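You operate a simulated robot arm through the tools that you are given. There is no shell and no other tool. Be economical: measure what you need, move in short steps, check, and stop when the job is done.

You are at the controls of a simulated robot arm. One attempt, no reset.

## Task
Take the tall clear bottle and put it on the top of pump three. Take the tall jug on the top of the bottling bench and put it away on the lower shelf of the rack. Take the blue bottle from the green carrier and put it on the step of pump one. Put the green bottle from the top of the long table in the sink bowl. Take the green ringed bottle with the largest size on its label from the top of the long table and leave it on the top of pump four. Put two of the baskets from the top of the long table on the top of the bottling bench. Fetch the small bottle labelled "pear" from the top of the long table and stand it on the top of the bottling bench. The order is free. Set down upright: tall clear bottle, tall jug, blue bottle, green bottle, green ringed bottle, basket, small bottle.

The check looks at the end state, three seconds after you hand in, the way a careful person would. Anything else that was tipped, shoved, dropped, spilled or broken makes it a failure.

## Robot
A 6-joint arm with a two-finger gripper on a trunk, on a base that drives. Base frame: it is fixed to the floor where the robot stands at the start and does not move with it; the origin is under the middle of the robot, x ahead of it, y to its left, z up. Units: mm, degrees, N and s.
It reaches about 718 mm from its shoulder. Its first joint turns from -69.0 to 172.0 degrees. Places, roughly: basket (7x7x12 cm) [-2300, -900, 900]; blue bottle [500, -1250, 1000]; green bottle [-2000, -1000, 1000]; green ringed bottle [-2500, -1000, 1000]; lower shelf of the rack [-800, 800, 600]; sink bowl [-4600, 700, 800]; small bottle [-3000, -1000, 1000]; step of pump one [-800, -2700, 300]; tall clear bottle [500, -250, 1000]; tall jug [500, -750, 1000]; top of pump four [-3600, -3200, 1400]; top of pump three [-2600, -3200, 1400]; top of the bottling bench [700, -700, 900]. Payload 3 kg.
The tool frame sits at the grasp point (the TCP): z along the fingers, y along the line on which they close. The tips reach 30 mm beyond it. The gripper opens to 96 mm. The gripper's body begins 53 mm behind the TCP.
Orientation is that of the tool frame in the base frame, as [roll, pitch, yaw] about the fixed x, y, z axes, in that order (R = Rz(yaw) Ry(pitch) Rx(roll)). With the fingers straight down and closing along the base's y, the tool's x points along the base's -x, its y along +y and its z along -z.

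## Interface
- The arm moves only by the tool drive_tool. Its argument "rows" is a list that holds one entry, the list of rows, each a list of 7 numbers: the shift along the tool's x, y, z in units of 250 mm (1.0 is 250 mm), then the turn, a rotation vector about the tool's x, y, z in units of 45 degrees (1.0 is 45 degrees), then the gripper command, from -1 (shut) to 1 (fully open), values between in proportion. In form: [[[dx, dy, dz, rx, ry, rz, fingers], ...]]. A call has 1 to 12 rows; each row is the pose to reach, as a shift and turn from the pose commanded when the call began, along the tool's axes at that moment. A call with a number of a shift or a turn outside -1 to 1 is refused whole. Each row takes 0.2 s and may step no farther than 50 mm and 8.6 degrees from the row before; otherwise, or with a gripper value out of range, the whole call is refused. A pose out of reach is approached as far as the arm can. The call stops where the force on the tool passes 40 N (or 10 N more than at its start, if that is more) or the arm is blocked; 0.2 s more then pass. The fingers move at their own pace (about 153 mm/s each) and stop on an object; they squeeze with about 40 N. The grip force told is the motor's: it shows also when the fingers shut on nothing. Time passes only in rows, and 0.2 s behind the last, so rows that repeat a pose let the fingers close. It gives the time, the measured TCP pose, the force on the tool (base axes), the opening and the grip force at its end, in the units of the frame above (readings bear some noise), with the torque about the TCP (base axes, N m) and any sound that the robot's microphone picked up.
- Cameras (640 x 400 px; columns grow to the right, rows downward): "scene" is now at [123.6, -41, 1360.6]; the picture's right is [-0.48, -0.88, -0.00], its down [-0.57, 0.31, -0.76] and it looks along [0.67, -0.36, -0.65] (base axes); focal length 214 px, centre (320, 200). "wrist" rides on the gripper at [73, 22, -83] in the tool frame; the picture's right is [-0.29, 0.96, 0.00], its down [-0.66, -0.20, -0.72] and it looks along [-0.69, -0.21, 0.69] (tool axes); focal length 247 px, centre (320, 200). There is no depth. A picture from a camera that has moved, and an enlarged one, comes with that camera's place and axes in the base frame and with its lens.
- camera(camera): a new picture of that camera. The clock stands still meanwhile.
- move_column(by): slides the trunk up (or, below 0, down) by that many mm; the arm and the scene camera ride with it, the base frame stays. It gives what a move gives, with no picture.
- base_move(legs): drives the robot by 1 to 6 legs, each [ahead, left, turn to the left] in mm, mm and degrees, along the robot's own axes; the way and the turn of a leg run together, so that a leg with both is an arc; at most 1500 mm and 180 degrees a leg. The arm and the cameras ride along, it lands a little off, and it stops where it bumps. It gives what a move gives.
- aim_head(pan, tilt): turns the head with the scene camera to pan (to the left, within 86 degrees either way) and tilt (down, from -29 to 69), counted from straight ahead of the robot. It gives what a move gives.
- inspect(camera, box): a new picture of the part [left, top, right, bottom] of that camera's present view, enlarged. The clock stands still meanwhile.
- sign_off(): hands the job in; it is judged then, once.

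Go step by step. Nothing tells you exact positions but the pictures and the camera data: compare them with the known pose of the tool, close in by small moves and look again before you grip or let go. The budget is 483 turns and 228 pictures, counting those below and the enlarged ones. Unless the task says otherwise, let go and move clear before handing in.

The tools are called by a JSON object that holds its "fn" and its "kwargs". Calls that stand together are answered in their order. drive_tool: Moves the arm, as the interface text tells. Its arguments: {"type":"object","properties":{"rows":{"type":"array"}},"required":["rows"]} The other tools are called the same way: move_column (by) slides the trunk up or down; base_move (legs) drives the base; aim_head (pan, tilt) turns the head that bears the scene camera; camera (camera) takes a picture; inspect (camera, box) takes an enlarged picture of a part of a camera's view; sign_off () hands the job in.

At the start:

```text
time_s: 0.0
ee_pos: [251.2, -350.0, 1175.8]
tool_rot: [-179.9, -0.1, 180.0]
ft_force: [-0.3, -0.4, -1.1]
moment: [0.04, -0.01, -0.03]
grip_width: 96.3
grasp_force: 0.0
trunk travel left (down, up): [-719.0, 221.0]
robot x, y, heading: [-1.1, -1.6, -0.0]
head pan, tilt: [-28.4, 40.2]
```

scene: 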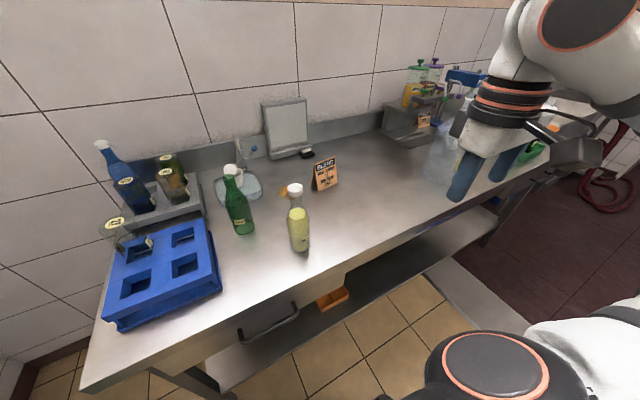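
wrist: 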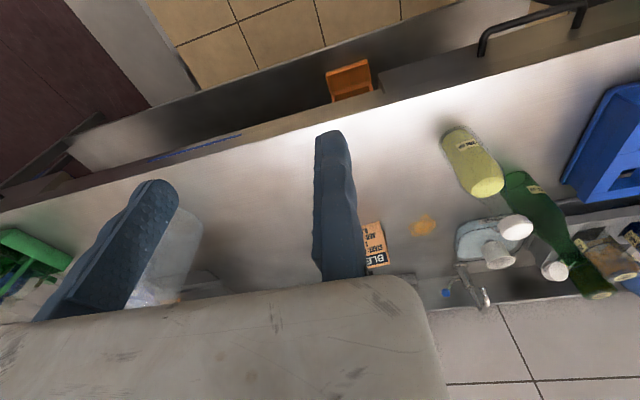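

I see a bench ahead with bottles, a clear jug behind the gripper, and the blue carrier at left. I'll look around first before moving anything.

{"fn": "inspect", "kwargs": {"camera": "scene", "box": [60, 120, 360, 320]}}

{"fn": "inspect", "kwargs": {"camera": "scene", "box": [360, 40, 640, 220]}}

```text
2.00 times, centred on (210, 220) of scene
camera zoom: at [123.6, -41.0, 1360.6], right [-0.48, -0.88, 0.0], down [-0.57, 0.31, -0.76], along [0.67, -0.36, -0.65], focal length 429 px, centre (540, 160)
```

zoom: 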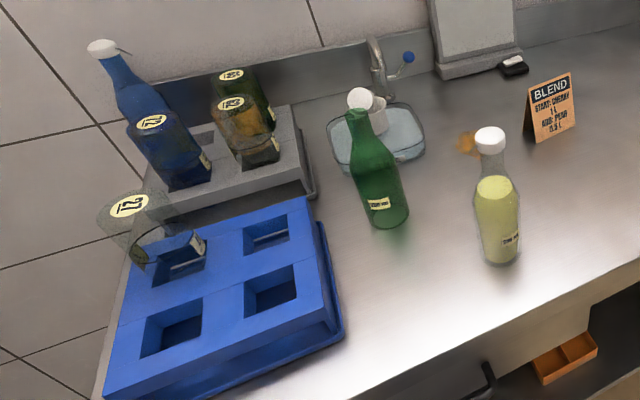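

```text
2.22 times, centred on (500, 130) of scene
camera zoom: at [123.6, -41.0, 1360.6], right [-0.48, -0.88, 0.0], down [-0.57, 0.31, -0.76], along [0.67, -0.36, -0.65], focal length 477 px, centre (-80, 356)
```

zoom: 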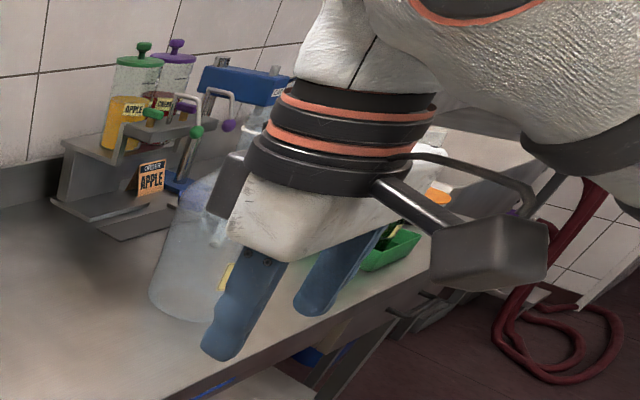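

The clear bottle (yellowish contents) is near (450,-150); the jug is behind the gripper. I look right to see the green carrier and the rest of the bench.

{"fn": "aim_head", "kwargs": {"pan": -62, "tilt": 25}}

{"fn": "camera", "kwargs": {"camera": "scene"}}

{"fn": "aim_head", "kwargs": {"pan": 75, "tilt": 20}}

{"fn": "camera", "kwargs": {"camera": "scene"}}

```text
time_s: 1.0
ee_pos: [251.9, -350.2, 1176.7]
tool_rot: [-179.8, 0.0, -180.0]
ft_force: [0.7, -0.4, 0.5]
moment: [0.05, 0.02, 0.0]
grip_width: 95.9
grasp_force: 0.0
trunk travel left (down, up): [-719.0, 221.0]
robot x, y, heading: [3.9, -0.7, -0.1]
head pan, tilt: [-62.0, 25.0]
```

```text
223 pictures are left
camera scene: at [92.3, -81.9, 1384.2], right [-0.88, -0.47, 0.0], down [-0.2, 0.37, -0.91], along [0.43, -0.8, -0.42], focal length 214 px, centre (320, 200)
```

scene: 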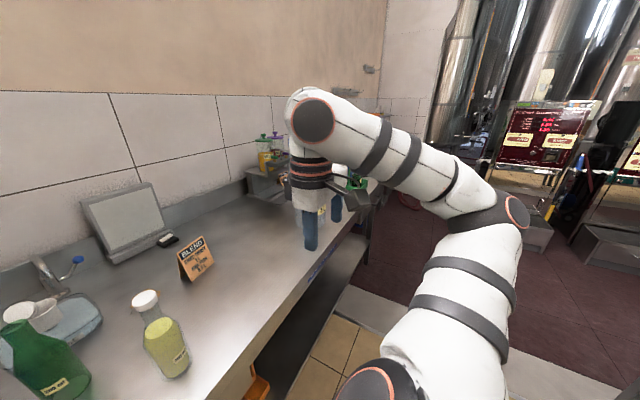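

```text
time_s: 3.2
ee_pos: [250.5, -349.9, 1175.9]
tool_rot: [-179.9, -0.1, 179.9]
ft_force: [-0.2, 0.5, 0.3]
moment: [0.01, -0.01, -0.02]
grip_width: 95.9
grasp_force: 0.0
trunk travel left (down, up): [-719.0, 221.0]
robot x, y, heading: [-0.3, -1.2, -0.1]
head pan, tilt: [75.0, 20.0]
```

```text
222 pictures are left
camera scene: at [73.1, 89.3, 1392.3], right [0.97, -0.26, 0.0], down [-0.09, -0.33, -0.94], along [0.24, 0.91, -0.34], focal length 214 px, centre (320, 200)
```

scene: 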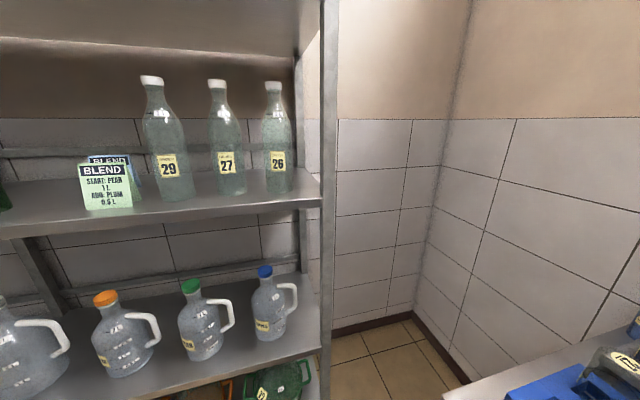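

The rack with its lower shelf (z≈600) is to the left, and the clear bottle's cap triangulates to about (504,-179,1060). I move the gripper over toward it and look again.

{"fn": "drive_tool", "kwargs": {"rows": [[[-0.15, 0.1, 0, 0, 0, 0, 1], [-0.3, 0.2, 0, 0, 0, 0, 1], [-0.45, 0.3, 0, 0, 0, 0, 1], [-0.6, 0.4, 0, 0, 0, 0, 1], [-0.75, 0.5, 0, 0, 0, 0, 1], [-0.85, 0.6, 0, 0, 0, 0, 1], [-0.95, 0.68, 0, 0, 0, 0, 1]]]}}

{"fn": "aim_head", "kwargs": {"pan": -50, "tilt": 30}}

{"fn": "camera", "kwargs": {"camera": "scene"}}

{"fn": "camera", "kwargs": {"camera": "wrist"}}

```text
time_s: 4.8
ee_pos: [358.3, -324.8, 1114.3]
tool_rot: [179.9, 0.0, -180.0]
ft_force: [0.0, 0.0, 0.6]
moment: [-0.01, 0.03, 0.0]
grip_width: 96.0
grasp_force: 0.0
out of reach, approached as far as the arm can: row 2, 3, 4, 5, 6, 7
trunk travel left (down, up): [-719.0, 221.0]
robot x, y, heading: [2.5, 0.9, 0.1]
head pan, tilt: [75.0, 20.0]
```

```text
time_s: 6.8
ee_pos: [357.0, -325.7, 1115.5]
tool_rot: [180.0, 0.0, -180.0]
ft_force: [-0.4, 0.8, 0.4]
moment: [0.02, -0.01, 0.01]
grip_width: 95.8
grasp_force: 0.1
trunk travel left (down, up): [-719.0, 221.0]
robot x, y, heading: [0.7, -0.1, 0.1]
head pan, tilt: [-50.0, 30.0]
```

```text
221 pictures are left
camera scene: at [107.2, -69.8, 1376.3], right [-0.77, -0.64, 0.0], down [-0.32, 0.38, -0.87], along [0.56, -0.66, -0.5], focal length 214 px, centre (320, 200)
```

scene: 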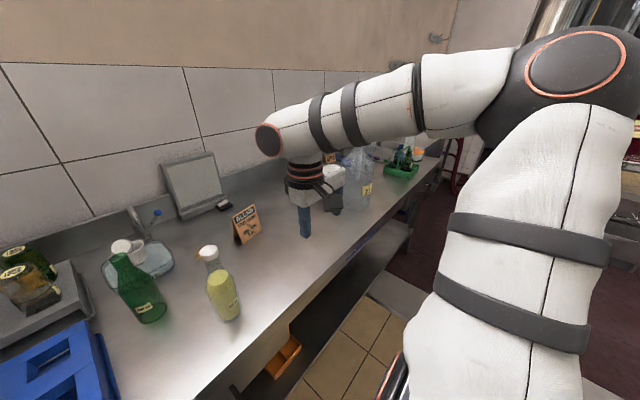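

```text
220 pictures are left
camera wrist: at [284.1, -301.5, 1198.3], right [0.29, 0.96, 0.0], down [0.66, -0.2, 0.72], along [0.69, -0.21, -0.69], focal length 247 px, centre (320, 200)
```

wrist: 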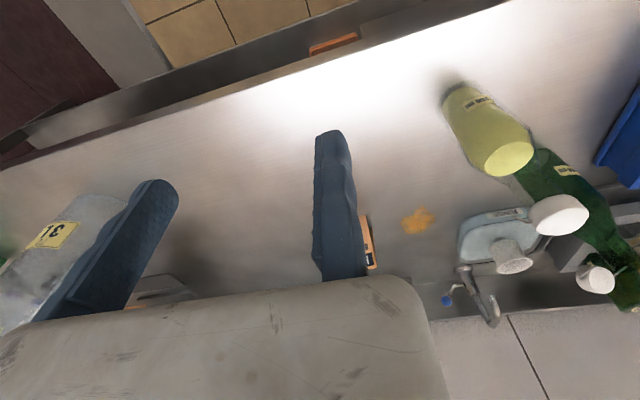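

The arm is short on reach with fingers pointing down, so a level side-grasp with the camera on top will suit better. I start rolling the wrist half a turn while pulling back.

{"fn": "drive_tool", "kwargs": {"rows": [[[0.1, 0, -0.05, 0, 0, 0.16, 1], [0.2, 0, -0.1, 0, 0, 0.32, 1], [0.3, 0, -0.15, 0, 0, 0.48, 1], [0.4, 0, -0.2, 0, 0, 0.64, 1], [0.4, 0, -0.2, 0, 0, 0.8, 1], [0.4, 0, -0.2, 0, 0, 0.98, 1]]]}}

```text
time_s: 8.2
ee_pos: [259.2, -325.7, 1166.8]
tool_rot: [-179.9, 0.0, 135.8]
ft_force: [-0.6, -0.9, -0.7]
moment: [0.02, 0.01, -0.01]
grip_width: 95.7
grasp_force: 0.1
trunk travel left (down, up): [-719.0, 221.0]
robot x, y, heading: [1.3, 1.2, 0.2]
head pan, tilt: [-50.0, 30.0]
```

The command frame follows the reached pose. I continue rolling.

{"fn": "drive_tool", "kwargs": {"rows": [[[0, 0, 0, 0, 0, 0.18, 1], [0, 0, 0, 0, 0, 0.36, 1], [0, 0, 0, 0, 0, 0.54, 1], [0, 0, 0, 0, 0, 0.72, 1], [0, 0, 0, 0, 0, 0.9, 1], [0, 0, 0, 0, 0, 1.0, 1]]]}}

{"fn": "drive_tool", "kwargs": {"rows": [[[0, 0, 0, 0, 0, 0.18, 1], [0, 0, 0, 0, 0, 0.36, 1], [0, 0, 0, 0, 0, 0.54, 1], [0, 0, 0, 0, 0, 0.72, 1], [0, 0, 0, 0, 0, 0.9, 1], [0, 0, 0, 0, 0, 1.0, 1]]]}}

{"fn": "drive_tool", "kwargs": {"rows": [[[0, 0, 0, 0, 0, 0.18, 1], [0, 0, 0, 0, 0, 0.36, 1], [0, 0, 0, 0, 0, 0.54, 1], [0, 0, 0, 0, 0, 0.72, 1], [0, 0, 0, 0, 0, 0.9, 1], [0, 0, 0, 0, 0, 1.0, 1]]]}}

```text
time_s: 9.6
ee_pos: [259.9, -325.4, 1166.3]
tool_rot: [180.0, 0.1, 90.8]
ft_force: [0.1, 0.1, -0.1]
moment: [-0.01, -0.04, 0.03]
grip_width: 96.1
grasp_force: 0.0
trunk travel left (down, up): [-719.0, 221.0]
robot x, y, heading: [1.9, -0.4, -0.1]
head pan, tilt: [-50.0, 30.0]
```

```text
time_s: 11.0
ee_pos: [260.4, -325.5, 1167.2]
tool_rot: [180.0, 0.0, 45.8]
ft_force: [0.6, 0.0, -1.2]
moment: [-0.01, -0.02, 0.01]
grip_width: 96.2
grasp_force: 0.1
trunk travel left (down, up): [-719.0, 221.0]
robot x, y, heading: [-2.9, -1.4, -0.1]
head pan, tilt: [-50.0, 30.0]
```

```text
time_s: 12.4
ee_pos: [357.4, -402.6, 1214.8]
tool_rot: [-179.2, 0.4, 2.5]
ft_force: [0.0, 0.1, -0.2]
moment: [-0.01, 0.02, -0.02]
grip_width: 96.2
grasp_force: 0.1
out of reach, approached as far as the arm can: row 2, 3, 4, 5, 6
trunk travel left (down, up): [-719.0, 221.0]
robot x, y, heading: [1.5, -0.9, 0.2]
head pan, tilt: [-50.0, 30.0]
```

The roll is done with a small shift. Now I pitch the fingers up toward level.

{"fn": "drive_tool", "kwargs": {"rows": [[[0, 0, 0, 0, 0.18, 0, 1], [0.05, 0, 0, 0, 0.36, 0, 1], [0.1, 0, 0, 0, 0.54, 0, 1], [0.15, 0, 0, 0, 0.72, 0, 1], [0.2, 0, 0, 0, 0.9, 0, 1], [0.2, 0, 0, 0, 1.0, 0, 1]]]}}

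```text
time_s: 13.8
ee_pos: [459.6, -444.0, 1259.9]
tool_rot: [-179.8, -45.0, 1.3]
ft_force: [-0.6, 1.0, 0.1]
moment: [0.0, 0.03, 0.02]
grip_width: 96.0
grasp_force: 0.0
out of reach, approached as far as the arm can: row 1, 2, 3, 4, 5, 6
trunk travel left (down, up): [-719.0, 221.0]
robot x, y, heading: [2.1, -1.3, -0.1]
head pan, tilt: [-50.0, 30.0]
```

Fingers now slope 45° down. I continue to level and then look.

{"fn": "drive_tool", "kwargs": {"rows": [[[0, 0, 0, 0, 0.18, 0, 1], [0.0, 0, 0, 0, 0.36, 0, 1], [0, 0, 0, 0, 0.54, 0, 1], [0, 0, 0, 0, 0.72, 0, 1], [0, 0, 0, 0, 0.9, 0, 1], [0, 0, 0, 0, 1.0, 0, 1]]]}}

{"fn": "camera", "kwargs": {"camera": "scene"}}

{"fn": "camera", "kwargs": {"camera": "wrist"}}

```text
time_s: 15.2
ee_pos: [530.9, -480.6, 1298.4]
tool_rot: [172.9, -89.3, 8.2]
ft_force: [0.5, 0.6, 0.7]
moment: [0.01, 0.0, 0.01]
grip_width: 96.2
grasp_force: 0.1
out of reach, approached as far as the arm can: row 1, 2, 3, 4, 5, 6
trunk travel left (down, up): [-719.0, 221.0]
robot x, y, heading: [0.0, 1.3, 0.2]
head pan, tilt: [-50.0, 30.0]
```

```text
219 pictures are left
camera scene: at [107.9, -68.9, 1376.2], right [-0.77, -0.64, 0.0], down [-0.32, 0.38, -0.87], along [0.56, -0.66, -0.5], focal length 214 px, centre (320, 200)
```

scene: 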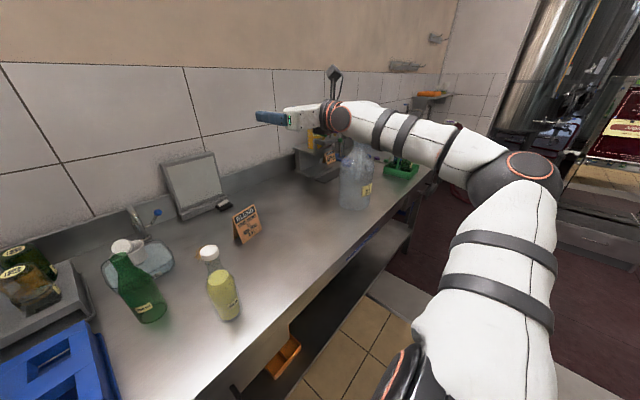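

```text
218 pictures are left
camera wrist: at [447.1, -503.5, 1372.7], right [0.01, -0.96, -0.29], down [-0.73, 0.19, -0.65], along [0.68, 0.22, -0.7], focal length 247 px, centre (320, 200)
```

wrist: 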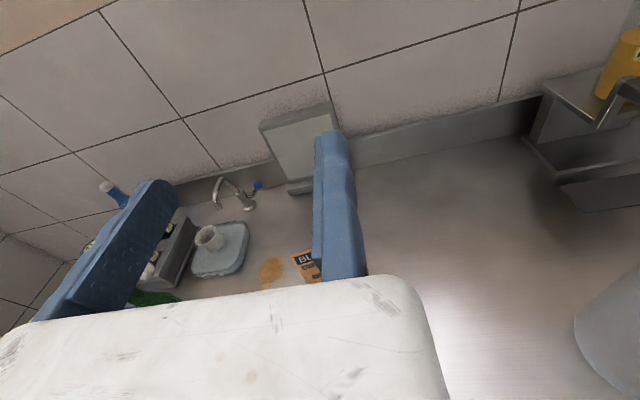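

The gripper is level with its camera on top. I'll back the base 150 mm and shift left 300 mm to line up with the clear bottle, then look.

{"fn": "base_move", "kwargs": {"legs": [[-150, 0, 0], [0, 300, 0]]}}

{"fn": "move_column", "kwargs": {"by": -200}}

{"fn": "camera", "kwargs": {"camera": "scene"}}

{"fn": "camera", "kwargs": {"camera": "wrist"}}

```text
time_s: 18.2
ee_pos: [379.7, -181.6, 1299.3]
tool_rot: [177.3, -89.3, 3.6]
ft_force: [-0.2, 0.2, 0.3]
moment: [-0.01, 0.03, 0.01]
grip_width: 96.1
grasp_force: 0.0
trunk travel left (down, up): [-719.0, 221.0]
robot x, y, heading: [-144.7, 301.7, -0.2]
head pan, tilt: [-50.0, 30.0]
```

```text
time_s: 20.4
ee_pos: [379.0, -181.1, 1098.3]
tool_rot: [176.0, -89.3, 4.9]
ft_force: [0.7, 0.1, -0.3]
moment: [0.0, 0.0, 0.01]
grip_width: 96.2
grasp_force: 0.0
trunk travel left (down, up): [-519.0, 421.0]
robot x, y, heading: [-149.5, 304.3, -0.2]
head pan, tilt: [-50.0, 30.0]
```

```text
217 pictures are left
camera scene: at [-41.9, 232.0, 1176.3], right [-0.77, -0.64, 0.0], down [-0.32, 0.38, -0.87], along [0.56, -0.66, -0.5], focal length 214 px, centre (320, 200)
```

scene: 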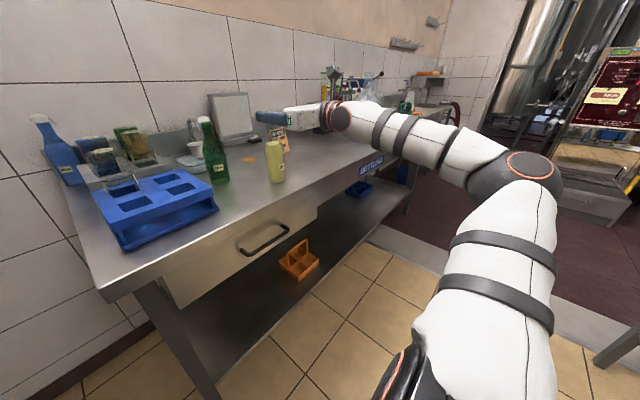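

```text
216 pictures are left
camera wrist: at [296.6, -203.1, 1172.8], right [0.01, -0.96, -0.29], down [-0.73, 0.19, -0.65], along [0.68, 0.22, -0.7], focal length 247 px, centre (320, 200)
```

wrist: 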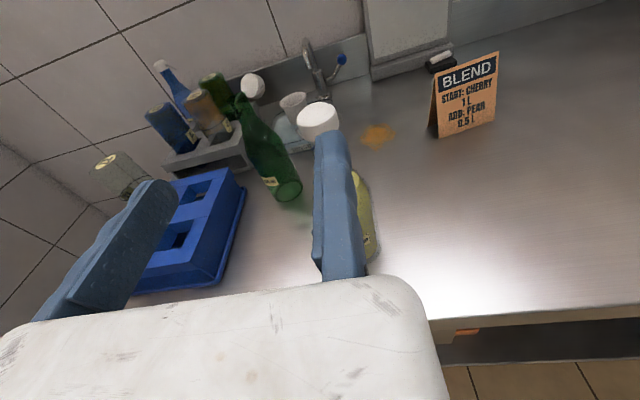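

The bottle sits about 10 mm left of the gripper's axis. I lower the trunk to z≈937, shift left, and look.

{"fn": "move_column", "kwargs": {"by": -160}}

{"fn": "drive_tool", "kwargs": {"rows": [[[0, -0.04, 0.1, 0, 0, 0, 1]]]}}

{"fn": "camera", "kwargs": {"camera": "wrist"}}

{"fn": "inspect", "kwargs": {"camera": "scene", "box": [160, 40, 440, 220]}}

```text
time_s: 22.2
ee_pos: [378.4, -181.0, 940.3]
tool_rot: [176.0, -89.3, 5.0]
ft_force: [0.7, -0.3, 0.5]
moment: [-0.03, 0.01, 0.02]
grip_width: 96.2
grasp_force: 0.1
trunk travel left (down, up): [-359.0, 581.0]
robot x, y, heading: [-147.2, 303.1, 0.0]
head pan, tilt: [-50.0, 30.0]
```

```text
time_s: 22.6
ee_pos: [394.5, -163.3, 934.0]
tool_rot: [172.5, -89.3, 8.2]
ft_force: [1.1, 0.0, -0.2]
moment: [-0.03, -0.01, 0.01]
grip_width: 96.1
grasp_force: 0.0
out of reach, approached as far as the arm can: row 1
trunk travel left (down, up): [-359.0, 581.0]
robot x, y, heading: [-149.1, 301.3, -0.1]
head pan, tilt: [-50.0, 30.0]
```

```text
215 pictures are left
camera wrist: at [312.0, -186.0, 1008.3], right [0.01, -0.96, -0.29], down [-0.73, 0.19, -0.65], along [0.68, 0.22, -0.7], focal length 247 px, centre (320, 200)
```

wrist: 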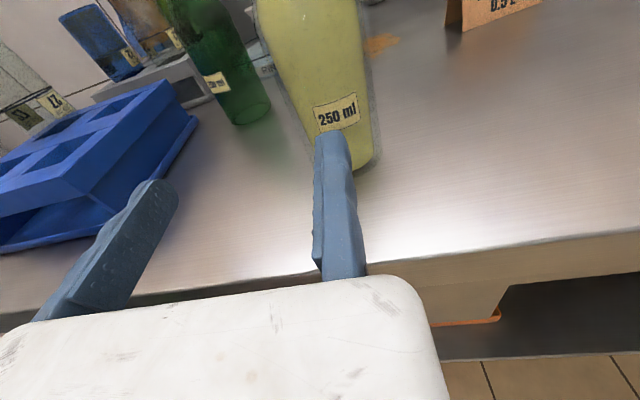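

```text
2.22 times, centred on (300, 130) of scene
camera zoom: at [-41.5, 232.3, 1016.3], right [-0.77, -0.64, 0.0], down [-0.32, 0.38, -0.87], along [0.56, -0.66, -0.5], focal length 477 px, centre (364, 356)
```

zoom: 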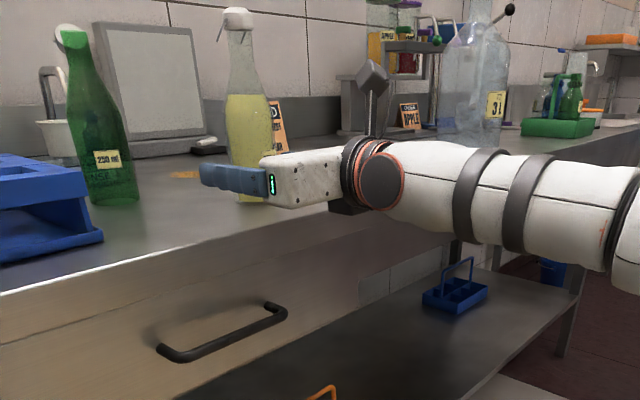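

The gripper seems slightly offset from where the camera data would put it, so I close the empty fingers to see exactly where the pads meet.

{"fn": "drive_tool", "kwargs": {"rows": [[[0, 0, 0, 0, 0, 0, -1], [0, 0, 0, 0, 0, 0, -1], [0, 0, 0, 0, 0, 0, -1]]]}}

{"fn": "camera", "kwargs": {"camera": "wrist"}}

{"fn": "inspect", "kwargs": {"camera": "scene", "box": [160, 40, 440, 220]}}

```text
time_s: 23.4
ee_pos: [394.9, -164.7, 933.8]
tool_rot: [174.9, -89.3, 5.9]
ft_force: [0.9, 0.4, -0.1]
moment: [-0.02, -0.01, -0.01]
grip_width: 0.0
grasp_force: 33.3
trunk travel left (down, up): [-359.0, 581.0]
robot x, y, heading: [-147.3, 304.8, -0.3]
head pan, tilt: [-50.0, 30.0]
```

```text
213 pictures are left
camera wrist: at [311.7, -186.4, 1008.1], right [0.01, -0.96, -0.29], down [-0.73, 0.19, -0.65], along [0.68, 0.22, -0.7], focal length 247 px, centre (320, 200)
```

wrist: 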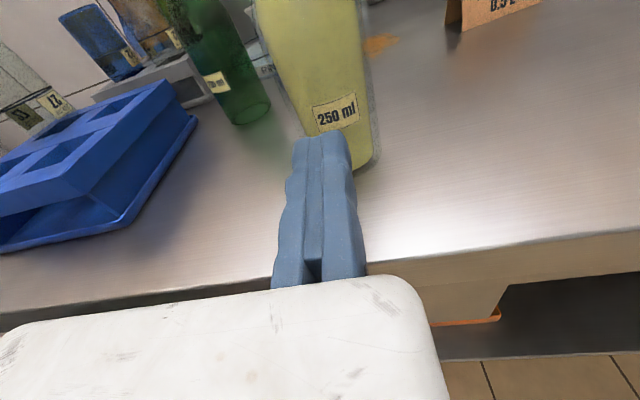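

```text
2.22 times, centred on (300, 130) of scene
camera zoom: at [-41.8, 231.9, 1016.2], right [-0.77, -0.64, 0.0], down [-0.32, 0.38, -0.87], along [0.56, -0.66, -0.5], focal length 477 px, centre (364, 356)
```

zoom: 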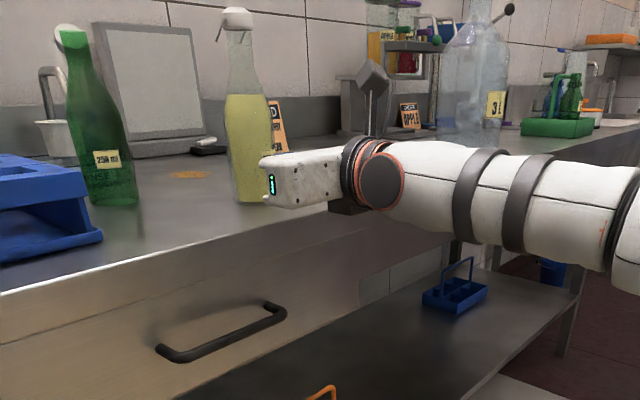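

Only one finger moves: the right (fixed) pad sits on the TCP axis and the left one travels the whole opening. So I must bring the fixed pad against an object's right side. I open, pull the arm in a bit and shift right so the fixed finger passes on the bottle's right.

{"fn": "drive_tool", "kwargs": {"rows": [[[0, 0.06, -0.15, 0, 0, 0, 1], [0, 0.12, -0.3, 0, 0, 0, 1], [0, 0.2, -0.4, 0, 0, 0, 1]]]}}

{"fn": "camera", "kwargs": {"camera": "wrist"}}

```text
time_s: 24.2
ee_pos: [339.0, -217.4, 953.2]
tool_rot: [172.4, -89.2, 8.6]
ft_force: [-0.6, -0.2, 0.5]
moment: [0.02, 0.02, -0.06]
grip_width: 95.8
grasp_force: 0.0
out of reach, approached as far as the arm can: row 1, 2, 3
trunk travel left (down, up): [-359.0, 581.0]
robot x, y, heading: [-150.2, 303.8, -0.2]
head pan, tilt: [-50.0, 30.0]
```

```text
211 pictures are left
camera wrist: at [257.3, -239.8, 1027.2], right [0.01, -0.96, -0.29], down [-0.74, 0.19, -0.65], along [0.68, 0.22, -0.7], focal length 247 px, centre (320, 200)
```

wrist: 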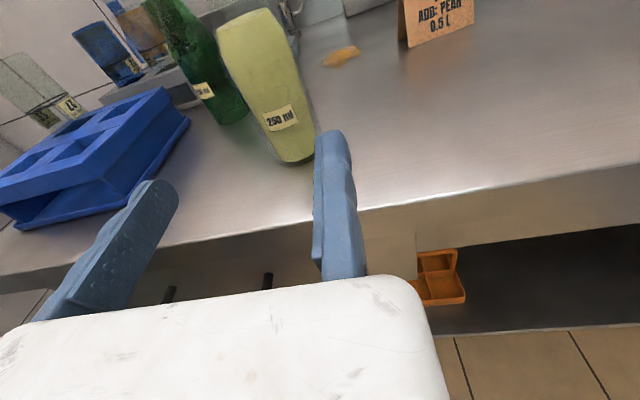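

The wrist is jammed against a joint limit in this configuration. I'll raise the trunk, undo the roll with fingers down, level the fingers, then re-roll where forearm and hand are aligned so two joints share it.

{"fn": "move_column", "kwargs": {"by": 300}}

{"fn": "drive_tool", "kwargs": {"rows": [[[0, 0, 0, 0, -0.18, 0, 1], [0, 0, -0.1, 0, -0.36, 0, 1], [0, 0, -0.2, 0, -0.54, 0, 1], [0, 0, -0.3, 0, -0.72, 0, 1], [0, 0, -0.4, 0, -0.9, 0, 1], [0, 0, -0.4, 0, -1.0, 0, 1]]]}}

{"fn": "drive_tool", "kwargs": {"rows": [[[0, 0, 0, 0, -0.18, 0, 1], [0, 0, -0.1, 0, -0.36, 0, 1], [0, 0, -0.2, 0, -0.54, 0, 1], [0, 0, -0.3, 0, -0.72, 0, 1], [0, 0, -0.3, 0, -0.9, 0, 1], [0, 0, -0.3, 0, -1.0, 0, 1]]]}}

{"fn": "drive_tool", "kwargs": {"rows": [[[0, 0, 0, 0, 0, -0.18, 1], [0, 0, 0, 0, 0, -0.36, 1], [0, 0, 0, 0, 0, -0.54, 1], [0, 0, 0, 0, 0, -0.72, 1], [0, 0, 0, 0, 0, -0.9, 1], [0, 0, 0, 0, 0, -1.0, 1]]]}}

```text
time_s: 27.2
ee_pos: [339.3, -216.7, 1252.2]
tool_rot: [175.9, -89.2, 5.1]
ft_force: [1.0, 0.1, 0.3]
moment: [0.03, 0.0, 0.0]
grip_width: 96.3
grasp_force: 0.1
trunk travel left (down, up): [-659.0, 281.0]
robot x, y, heading: [-148.1, 301.1, -0.0]
head pan, tilt: [-50.0, 30.0]
```

```text
time_s: 28.6
ee_pos: [240.9, -219.0, 1253.9]
tool_rot: [179.9, -44.1, 1.1]
ft_force: [1.1, -0.2, 0.4]
moment: [-0.01, 0.0, -0.02]
grip_width: 96.0
grasp_force: 0.1
trunk travel left (down, up): [-659.0, 281.0]
robot x, y, heading: [-148.7, 300.8, -0.0]
head pan, tilt: [-50.0, 30.0]
```

```text
time_s: 30.1
ee_pos: [151.0, -164.4, 1244.5]
tool_rot: [179.5, -1.3, 1.0]
ft_force: [-1.0, -0.4, -0.7]
moment: [0.01, 0.05, -0.03]
grip_width: 96.0
grasp_force: 0.0
out of reach, approached as far as the arm can: row 2, 3, 4, 5, 6
trunk travel left (down, up): [-659.0, 281.0]
robot x, y, heading: [-149.5, 301.6, -0.0]
head pan, tilt: [-50.0, 30.0]
```

```text
time_s: 31.4
ee_pos: [151.7, -160.0, 1237.4]
tool_rot: [-179.8, 0.6, 46.2]
ft_force: [0.1, -0.5, 0.0]
moment: [0.01, -0.01, -0.03]
grip_width: 96.0
grasp_force: 0.0
out of reach, approached as far as the arm can: row 1, 2, 3, 4, 5, 6
trunk travel left (down, up): [-659.0, 281.0]
robot x, y, heading: [-148.7, 302.3, -0.1]
head pan, tilt: [-50.0, 30.0]
```

Unrolling further to the original wrist state.

{"fn": "drive_tool", "kwargs": {"rows": [[[0, 0, 0, 0, 0, -0.18, 1], [0, 0, 0, 0, 0, -0.36, 1], [0, 0, 0, 0, 0, -0.54, 1], [0, 0, 0, 0, 0, -0.72, 1], [0, 0, 0, 0, 0, -0.9, 1], [0, 0, 0, 0, 0, -1.0, 1]]]}}

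{"fn": "drive_tool", "kwargs": {"rows": [[[0, 0, 0, 0, 0, -0.18, 1], [0, 0, 0, 0, 0, -0.36, 1], [0, 0, 0, 0, 0, -0.54, 1], [0, 0, 0, 0, 0, -0.72, 1], [0, 0, 0, 0, 0, -0.9, 1], [0, 0, 0, 0, 0, -1.0, 1]]]}}

{"fn": "drive_tool", "kwargs": {"rows": [[[0, 0, 0, 0, 0, -0.18, 1], [0, 0, 0, 0, 0, -0.36, 1], [0, 0, 0, 0, 0, -0.54, 1], [0, 0, 0, 0, 0, -0.72, 1], [0, 0, 0, 0, 0, -0.9, 1], [0, 0, 0, 0, 0, -1.0, 1]]]}}

{"fn": "drive_tool", "kwargs": {"rows": [[[0, 0, 0, 0, -0.18, 0, 1], [-0.1, 0, 0, 0, -0.36, 0, 1], [-0.2, 0, 0, 0, -0.54, 0, 1], [-0.3, 0, 0, 0, -0.72, 0, 1], [-0.4, 0, 0, 0, -0.9, 0, 1], [-0.4, 0, 0, 0, -1.0, 0, 1]]]}}

{"fn": "drive_tool", "kwargs": {"rows": [[[0, 0, 0, 0, -0.18, 0, 1], [0, 0, 0.1, 0, -0.36, 0, 1], [0, 0, 0.2, 0, -0.54, 0, 1], [0, 0, 0.3, 0, -0.72, 0, 1], [0, 0, 0.3, 0, -0.9, 0, 1], [0, 0, 0.3, 0, -1.0, 0, 1]]]}}

{"fn": "camera", "kwargs": {"camera": "scene"}}

```text
time_s: 32.9
ee_pos: [151.9, -160.4, 1236.8]
tool_rot: [-179.3, 0.2, 91.2]
ft_force: [0.5, 0.7, -0.4]
moment: [0.03, -0.03, -0.01]
grip_width: 95.9
grasp_force: 0.0
trunk travel left (down, up): [-659.0, 281.0]
robot x, y, heading: [-149.2, 307.6, 0.1]
head pan, tilt: [-50.0, 30.0]
```

```text
time_s: 34.2
ee_pos: [150.9, -160.7, 1236.6]
tool_rot: [-179.4, -0.3, 136.2]
ft_force: [0.0, -0.2, 0.2]
moment: [-0.01, -0.03, 0.01]
grip_width: 96.2
grasp_force: 0.1
trunk travel left (down, up): [-659.0, 281.0]
robot x, y, heading: [-149.7, 297.5, 0.1]
head pan, tilt: [-50.0, 30.0]
```

```text
time_s: 35.6
ee_pos: [151.2, -160.9, 1236.8]
tool_rot: [-179.8, -0.7, -178.8]
ft_force: [0.0, 0.1, 0.0]
moment: [-0.01, -0.02, 0.02]
grip_width: 95.9
grasp_force: 0.0
trunk travel left (down, up): [-659.0, 281.0]
robot x, y, heading: [-148.7, 302.2, 0.0]
head pan, tilt: [-50.0, 30.0]
```

```text
time_s: 37.0
ee_pos: [249.1, -160.0, 1236.8]
tool_rot: [180.0, 44.5, -179.0]
ft_force: [-0.2, -0.6, 0.2]
moment: [0.01, 0.0, -0.05]
grip_width: 96.0
grasp_force: 0.1
trunk travel left (down, up): [-659.0, 281.0]
robot x, y, heading: [-147.5, 300.4, 0.1]
head pan, tilt: [-50.0, 30.0]
```

```text
time_s: 38.5
ee_pos: [378.1, -91.6, 1195.4]
tool_rot: [-177.5, 81.7, -176.8]
ft_force: [-0.1, -1.2, -1.3]
moment: [0.04, -0.01, 0.07]
grip_width: 96.0
grasp_force: 0.0
out of reach, approached as far as the arm can: row 2, 3, 4, 5, 6
trunk travel left (down, up): [-659.0, 281.0]
robot x, y, heading: [-148.5, 301.2, 0.0]
head pan, tilt: [-50.0, 30.0]
```

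```text
210 pictures are left
camera scene: at [-39.2, 230.7, 1316.0], right [-0.77, -0.64, 0.0], down [-0.32, 0.38, -0.86], along [0.56, -0.66, -0.5], focal length 214 px, centre (320, 200)
```

scene: 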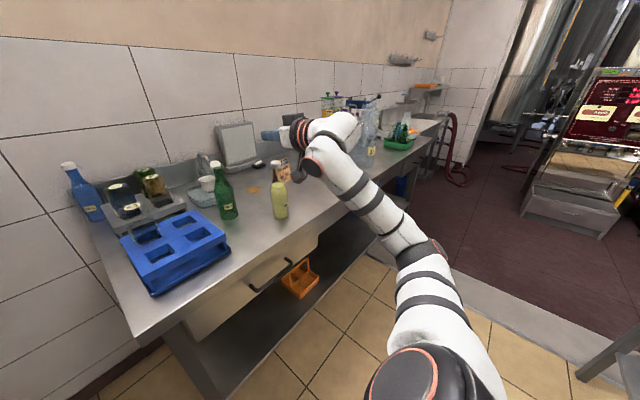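

The arm is now nearly stretched. I zoom on the wrist to understand its joint layout before re-rolling.

{"fn": "inspect", "kwargs": {"camera": "scene", "box": [240, 80, 520, 400]}}

```text
1.25 times, centred on (380, 240) of scene
camera zoom: at [-39.2, 230.7, 1316.0], right [-0.77, -0.64, 0.0], down [-0.32, 0.38, -0.86], along [0.56, -0.66, -0.5], focal length 268 px, centre (245, 150)
```

zoom: 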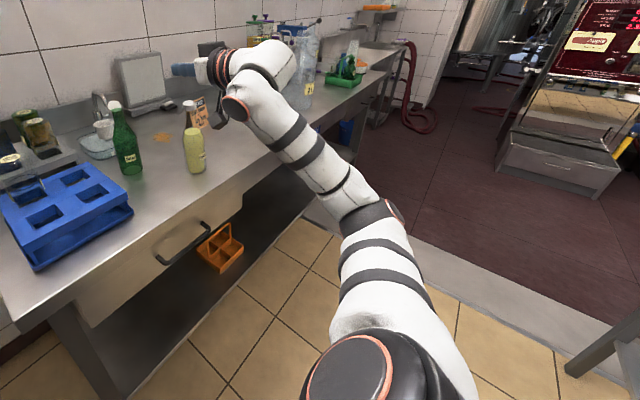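

I'll back off to a 45° down pitch and roll the other way, which should have more room.

{"fn": "drive_tool", "kwargs": {"rows": [[[0, 0, -0.1, 0, 0.18, 0, 1], [0, 0, -0.2, 0, 0.36, 0, 1], [0, 0, -0.3, 0, 0.54, 0, 1], [0, 0, -0.4, 0, 0.72, 0, 1], [0, 0, -0.5, 0, 0.82, 0, 1]]]}}

{"fn": "drive_tool", "kwargs": {"rows": [[[0, 0, 0, 0, 0, -0.18, 1], [0, 0, 0, 0, 0, -0.36, 1], [0, 0, 0, 0, 0, -0.54, 1], [0, 0, 0, 0, 0, -0.72, 1], [0, 0, 0, 0, 0, -0.9, 1], [0, 0, 0, 0, 0, -1.0, 1]]]}}

{"fn": "drive_tool", "kwargs": {"rows": [[[0, 0, 0, 0, 0, -0.18, 1], [0, 0, 0, 0, 0, -0.36, 1], [0, 0, 0, 0, 0, -0.54, 1], [0, 0, 0, 0, 0, -0.72, 1], [0, 0, 0, 0, 0, -0.9, 1], [0, 0, 0, 0, 0, -1.0, 1]]]}}

{"fn": "drive_tool", "kwargs": {"rows": [[[0, 0, 0, 0, 0, -0.18, 1], [0, 0, 0, 0, 0, -0.36, 1], [0, 0, 0, 0, 0, -0.54, 1], [0, 0, 0, 0, 0, -0.72, 1], [0, 0, 0, 0, 0, -0.9, 1], [0, 0, 0, 0, 0, -1.0, 1]]]}}

{"fn": "drive_tool", "kwargs": {"rows": [[[0, 0, 0, 0, 0, -0.18, 1], [0, 0, 0, 0, 0, -0.36, 1], [0, 0, 0, 0, 0, -0.54, 1], [0, 0, 0, 0, 0, -0.72, 1], [0, 0, 0, 0, 0, -0.9, 1], [0, 0, 0, 0, 0, -1.0, 1]]]}}

{"fn": "camera", "kwargs": {"camera": "scene"}}

```text
time_s: 39.6
ee_pos: [236.7, -93.9, 1193.9]
tool_rot: [-179.4, 45.1, -178.9]
ft_force: [-0.9, 0.8, 0.3]
moment: [0.02, -0.01, 0.04]
grip_width: 95.8
grasp_force: 0.1
out of reach, approached as far as the arm can: row 4, 5
trunk travel left (down, up): [-659.0, 281.0]
robot x, y, heading: [-154.3, 299.7, -0.0]
head pan, tilt: [-50.0, 30.0]
```

```text
time_s: 41.0
ee_pos: [238.4, -94.7, 1194.0]
tool_rot: [-144.4, 29.6, -124.4]
ft_force: [-1.5, 0.5, -0.3]
moment: [0.05, 0.02, -0.01]
grip_width: 96.1
grasp_force: 0.0
trunk travel left (down, up): [-659.0, 281.0]
robot x, y, heading: [-146.7, 303.9, 0.1]
head pan, tilt: [-50.0, 30.0]
```

```text
time_s: 42.5
ee_pos: [239.6, -94.9, 1192.8]
tool_rot: [-135.1, -0.5, -89.2]
ft_force: [0.9, -0.5, -0.3]
moment: [-0.02, 0.02, 0.02]
grip_width: 96.3
grasp_force: 0.1
trunk travel left (down, up): [-659.0, 281.0]
robot x, y, heading: [-146.3, 299.3, -0.2]
head pan, tilt: [-50.0, 30.0]
```

```text
time_s: 43.9
ee_pos: [236.9, -94.5, 1193.2]
tool_rot: [-145.1, -30.4, -53.7]
ft_force: [0.4, -0.3, -0.8]
moment: [0.03, 0.0, -0.01]
grip_width: 96.0
grasp_force: 0.1
trunk travel left (down, up): [-659.0, 281.0]
robot x, y, heading: [-149.2, 302.5, -0.2]
head pan, tilt: [-50.0, 30.0]
```

```text
time_s: 45.2
ee_pos: [240.0, -94.3, 1193.6]
tool_rot: [179.2, -44.9, 1.3]
ft_force: [0.1, -0.2, -0.2]
moment: [0.03, 0.01, -0.02]
grip_width: 95.9
grasp_force: 0.1
trunk travel left (down, up): [-659.0, 281.0]
robot x, y, heading: [-144.5, 305.1, -0.0]
head pan, tilt: [-50.0, 30.0]
```

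```text
208 pictures are left
camera scene: at [-41.8, 231.8, 1316.3], right [-0.77, -0.64, 0.0], down [-0.32, 0.38, -0.87], along [0.56, -0.66, -0.5], focal length 214 px, centre (320, 200)
```

scene: 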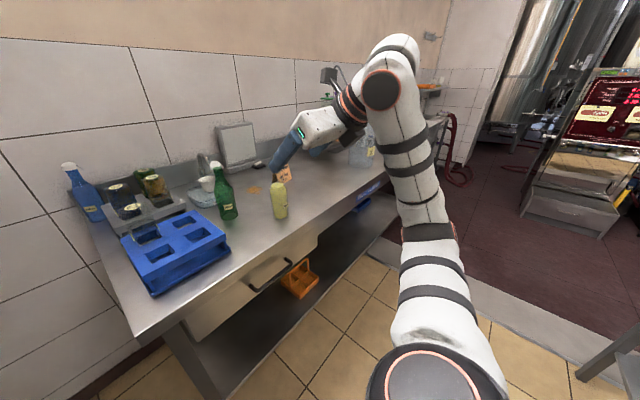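

The negative roll worked with no limit. Now I pitch up to level.

{"fn": "drive_tool", "kwargs": {"rows": [[[0, 0, 0, 0, 0.18, 0, 1], [0.0, 0, 0, 0, 0.36, 0, 1], [0, 0, 0, 0, 0.54, 0, 1], [0, 0, 0, 0, 0.72, 0, 1], [0, 0, 0, 0, 0.9, 0, 1], [0, 0, 0, 0, 1.0, 0, 1]]]}}

{"fn": "camera", "kwargs": {"camera": "scene"}}

```text
time_s: 46.6
ee_pos: [310.9, 38.3, 1179.3]
tool_rot: [79.1, -89.7, 101.5]
ft_force: [-0.1, -0.4, 0.2]
moment: [0.03, 0.0, 0.03]
grip_width: 95.8
grasp_force: 0.0
out of reach, approached as far as the arm can: row 1, 2, 3, 4, 5, 6
trunk travel left (down, up): [-659.0, 281.0]
robot x, y, heading: [-152.0, 300.9, -0.2]
head pan, tilt: [-50.0, 30.0]
```

```text
207 pictures are left
camera scene: at [-41.9, 229.3, 1316.2], right [-0.77, -0.64, 0.0], down [-0.32, 0.39, -0.87], along [0.56, -0.66, -0.5], focal length 214 px, centre (320, 200)
```

scene: 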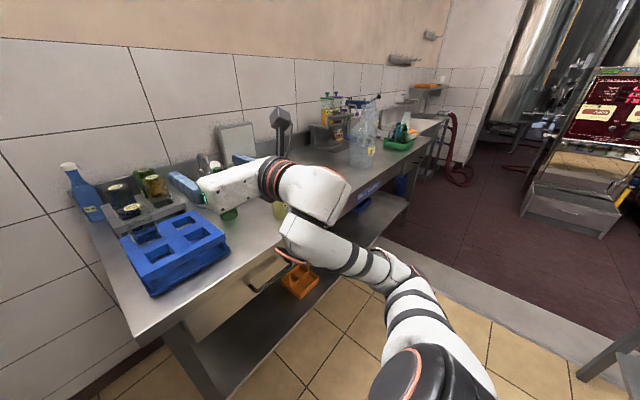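

Level now with the camera on top. I test whether it moves freely: back and a little up.

{"fn": "drive_tool", "kwargs": {"rows": [[[0, 0, -0.15, 0, 0, 0, 1], [0, 0, -0.3, 0, 0, 0, 1], [0, 0.1, -0.4, 0, 0, 0, 1], [0, 0.2, -0.4, 0, 0, 0, 1]]]}}

```text
time_s: 47.6
ee_pos: [282.2, 35.6, 1234.6]
tool_rot: [78.2, -89.6, 102.5]
ft_force: [-0.6, -0.3, 0.2]
moment: [0.0, 0.03, 0.05]
grip_width: 96.1
grasp_force: 0.0
out of reach, approached as far as the arm can: row 1, 2, 3, 4
trunk travel left (down, up): [-659.0, 281.0]
robot x, y, heading: [-148.9, 304.8, -0.2]
head pan, tilt: [-50.0, 30.0]
```

Level fingers hit some joint limit here too; I tilt 30° down, which should be comfortable, and retest.

{"fn": "drive_tool", "kwargs": {"rows": [[[0, 0, 0, 0, -0.18, 0, 1], [0.0, 0, 0, 0, -0.36, 0, 1], [0, 0, 0, 0, -0.54, 0, 1], [0, 0, 0, 0, -0.67, 0, 1]]]}}

{"fn": "drive_tool", "kwargs": {"rows": [[[0, 0.15, 0, 0, 0, 0, 1], [0, 0.3, 0, 0, 0, 0, 1], [0, 0.45, 0, 0, 0, 0, 1]]]}}

{"fn": "drive_tool", "kwargs": {"rows": [[[0.1, 0, 0.1, 0, 0, 0, 1], [0.1, 0, 0.2, 0, 0, 0, 1], [0.1, 0, 0.3, 0, 0, 0, 1]]]}}

```text
time_s: 48.6
ee_pos: [280.0, 25.7, 1221.0]
tool_rot: [179.3, -60.2, 1.5]
ft_force: [0.0, -0.7, 0.3]
moment: [-0.01, -0.01, 0.03]
grip_width: 95.9
grasp_force: 0.0
out of reach, approached as far as the arm can: row 4
trunk travel left (down, up): [-659.0, 281.0]
robot x, y, heading: [-147.8, 299.6, -0.2]
head pan, tilt: [-50.0, 30.0]
```

```text
time_s: 49.5
ee_pos: [282.4, -86.1, 1221.9]
tool_rot: [179.4, -59.7, 1.3]
ft_force: [-0.1, 0.9, -1.0]
moment: [-0.02, 0.02, 0.02]
grip_width: 96.0
grasp_force: 0.0
trunk travel left (down, up): [-659.0, 281.0]
robot x, y, heading: [-149.1, 299.5, -0.2]
head pan, tilt: [-50.0, 30.0]
```

```text
time_s: 50.2
ee_pos: [360.1, -82.1, 1208.3]
tool_rot: [179.0, -59.8, 1.5]
ft_force: [0.2, 0.6, -0.9]
moment: [0.0, 0.04, -0.01]
grip_width: 96.0
grasp_force: 0.0
trunk travel left (down, up): [-659.0, 281.0]
robot x, y, heading: [-147.3, 301.7, -0.0]
head pan, tilt: [-50.0, 30.0]
```

Free movement at 30° down-tilt. I shift the base right so the fixed finger will pass to the bottle's right, lower the trunk to grasp height, and look.

{"fn": "base_move", "kwargs": {"legs": [[0, -130, 0]]}}

{"fn": "move_column", "kwargs": {"by": -270}}

{"fn": "camera", "kwargs": {"camera": "wrist"}}

{"fn": "camera", "kwargs": {"camera": "scene"}}

```text
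time_s: 51.5
ee_pos: [358.0, -213.9, 1207.3]
tool_rot: [179.1, -59.8, 1.4]
ft_force: [0.4, -1.1, 0.3]
moment: [0.0, -0.03, 0.0]
grip_width: 96.3
grasp_force: 0.1
trunk travel left (down, up): [-659.0, 281.0]
robot x, y, heading: [-148.8, 170.2, -0.4]
head pan, tilt: [-50.0, 30.0]
```

```text
time_s: 54.3
ee_pos: [357.1, -213.7, 936.5]
tool_rot: [179.2, -59.8, 1.2]
ft_force: [0.9, -0.2, 0.2]
moment: [-0.01, 0.02, -0.02]
grip_width: 96.1
grasp_force: 0.1
trunk travel left (down, up): [-389.0, 551.0]
robot x, y, heading: [-149.4, 171.2, -0.2]
head pan, tilt: [-50.0, 30.0]
```

```text
206 pictures are left
camera wrist: at [322.8, -234.7, 1042.5], right [-0.14, -0.96, -0.25], down [-0.96, 0.19, -0.21], along [0.25, 0.21, -0.95], focal length 247 px, centre (320, 200)
```

wrist: 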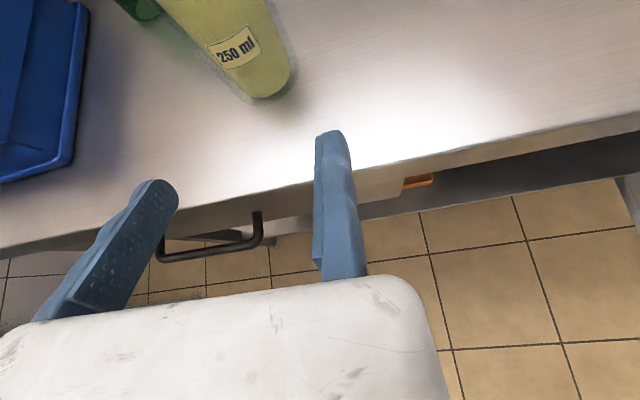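

```text
205 pictures are left
camera scene: at [-42.2, 101.5, 1046.3], right [-0.77, -0.64, 0.0], down [-0.32, 0.38, -0.87], along [0.55, -0.66, -0.5], focal length 214 px, centre (320, 200)
```

scene: 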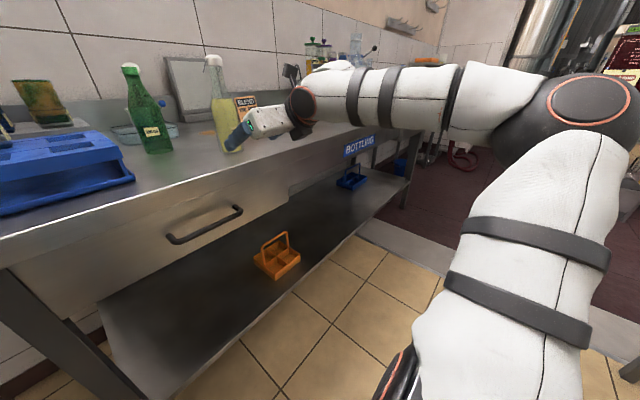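

The fixed finger at y≈-214 clears the bottle's right side and the moving finger clears the left. I drive the base forward 110 mm and check.

{"fn": "base_move", "kwargs": {"legs": [[110, 0, 0]]}}

{"fn": "camera", "kwargs": {"camera": "wrist"}}

{"fn": "inspect", "kwargs": {"camera": "scene", "box": [160, 40, 400, 220]}}

```text
time_s: 55.5
ee_pos: [468.8, -213.6, 937.3]
tool_rot: [179.2, -59.7, 1.5]
ft_force: [0.7, 0.3, 0.4]
moment: [0.0, 0.01, 0.02]
grip_width: 96.1
grasp_force: 0.1
trunk travel left (down, up): [-389.0, 551.0]
robot x, y, heading: [-37.8, 172.8, -0.3]
head pan, tilt: [-50.0, 30.0]
```

```text
204 pictures are left
camera wrist: at [433.6, -234.9, 1042.0], right [-0.14, -0.96, -0.25], down [-0.96, 0.19, -0.21], along [0.25, 0.21, -0.95], focal length 247 px, centre (320, 200)
```

wrist: 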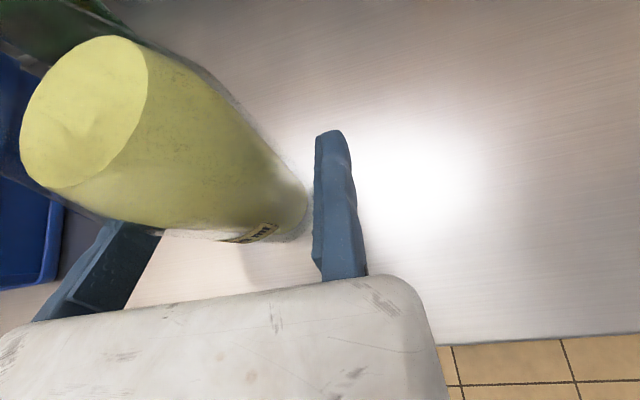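

```text
2.22 times, centred on (280, 130) of scene
camera zoom: at [68.5, 101.2, 1046.1], right [-0.77, -0.64, 0.0], down [-0.32, 0.38, -0.87], along [0.55, -0.66, -0.5], focal length 477 px, centre (409, 356)
```

zoom: 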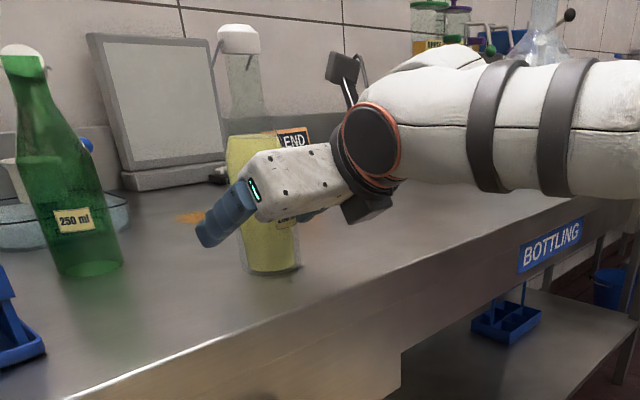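

The bottle stands between the fingers with the fixed pad close to it. I move 25 mm further in and close gradually.

{"fn": "drive_tool", "kwargs": {"rows": [[[0.025, 0, 0.045, 0, 0, 0, 1], [0.05, 0, 0.0866, 0, 0, 0, 1], [0.05, 0, 0.0866, 0, 0, 0, 0.4]]]}}

{"fn": "camera", "kwargs": {"camera": "wrist"}}

```text
time_s: 56.3
ee_pos: [488.1, -210.3, 933.6]
tool_rot: [179.1, -60.0, 1.3]
ft_force: [-1.9, 0.9, -0.2]
moment: [0.0, -0.06, 0.0]
grip_width: 67.7
grasp_force: 0.5
out of reach, approached as far as the arm can: row 2, 3
trunk travel left (down, up): [-389.0, 551.0]
robot x, y, heading: [-37.2, 165.8, 0.2]
head pan, tilt: [-50.0, 30.0]
```

```text
202 pictures are left
camera wrist: at [451.9, -231.5, 1038.3], right [-0.14, -0.96, -0.25], down [-0.96, 0.19, -0.21], along [0.25, 0.21, -0.95], focal length 247 px, centre (320, 200)
```

wrist: 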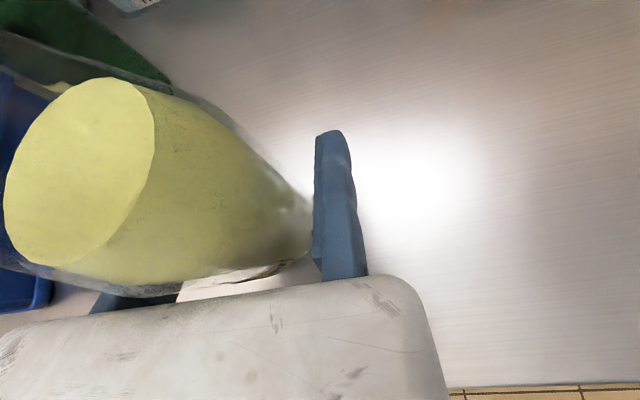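

The fixed pad is touching or nearly so. I close.

{"fn": "drive_tool", "kwargs": {"rows": [[[0, 0, 0, 0, 0, 0, 0.3], [0, 0, 0, 0, 0, 0, 0.2], [0, 0, 0, 0, 0, 0, 0.1], [0, 0, 0, 0, 0, 0, 0], [0, 0, 0, 0, 0, 0, -1], [0, 0, 0, 0, 0, 0, -1]]]}}

{"fn": "camera", "kwargs": {"camera": "scene"}}

```text
time_s: 57.7
ee_pos: [488.1, -210.8, 933.5]
tool_rot: [179.0, -60.0, 1.4]
ft_force: [0.5, 1.8, 0.5]
moment: [0.25, 0.01, 0.01]
grip_width: 58.8
grasp_force: 39.5
trunk travel left (down, up): [-389.0, 551.0]
robot x, y, heading: [-36.2, 172.6, -0.2]
head pan, tilt: [-50.0, 30.0]
```

```text
201 pictures are left
camera scene: at [67.6, 101.7, 1046.3], right [-0.77, -0.64, 0.0], down [-0.32, 0.38, -0.87], along [0.56, -0.66, -0.5], focal length 214 px, centre (320, 200)
```

scene: 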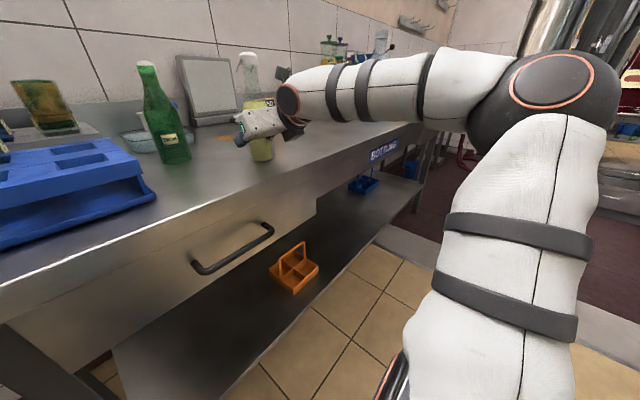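

Gripped at 58.8 mm. I lift with the trunk and check.

{"fn": "move_column", "kwargs": {"by": 150}}

{"fn": "camera", "kwargs": {"camera": "scene"}}

{"fn": "camera", "kwargs": {"camera": "wrist"}}

```text
time_s: 59.4
ee_pos: [488.6, -211.4, 1082.0]
tool_rot: [179.2, -59.9, 1.2]
ft_force: [0.2, 0.0, -5.0]
moment: [-0.14, -0.06, -0.04]
grip_width: 58.6
grasp_force: 40.0
trunk travel left (down, up): [-539.0, 401.0]
robot x, y, heading: [-42.0, 167.7, -0.2]
head pan, tilt: [-50.0, 30.0]
```

```text
200 pictures are left
camera scene: at [68.6, 100.5, 1196.1], right [-0.77, -0.64, 0.0], down [-0.32, 0.38, -0.87], along [0.55, -0.66, -0.5], focal length 214 px, centre (320, 200)
```

scene: 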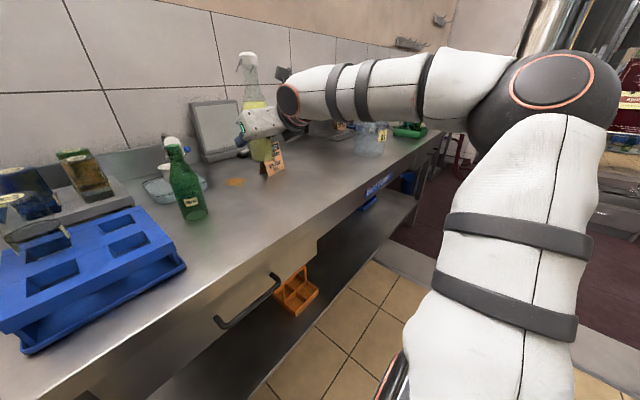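

```text
199 pictures are left
camera wrist: at [453.3, -232.4, 1187.2], right [-0.14, -0.96, -0.25], down [-0.96, 0.19, -0.21], along [0.25, 0.21, -0.95], focal length 247 px, centre (320, 200)
```

wrist: 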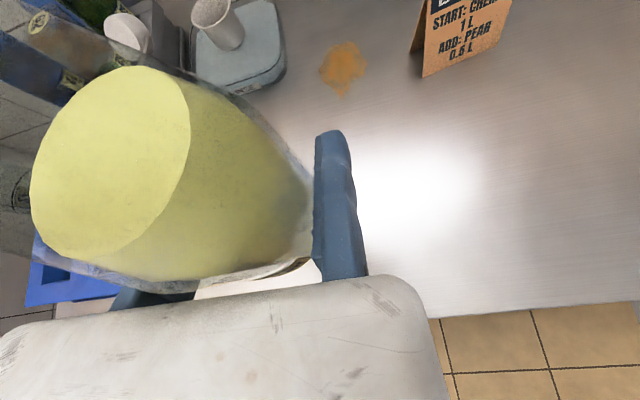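

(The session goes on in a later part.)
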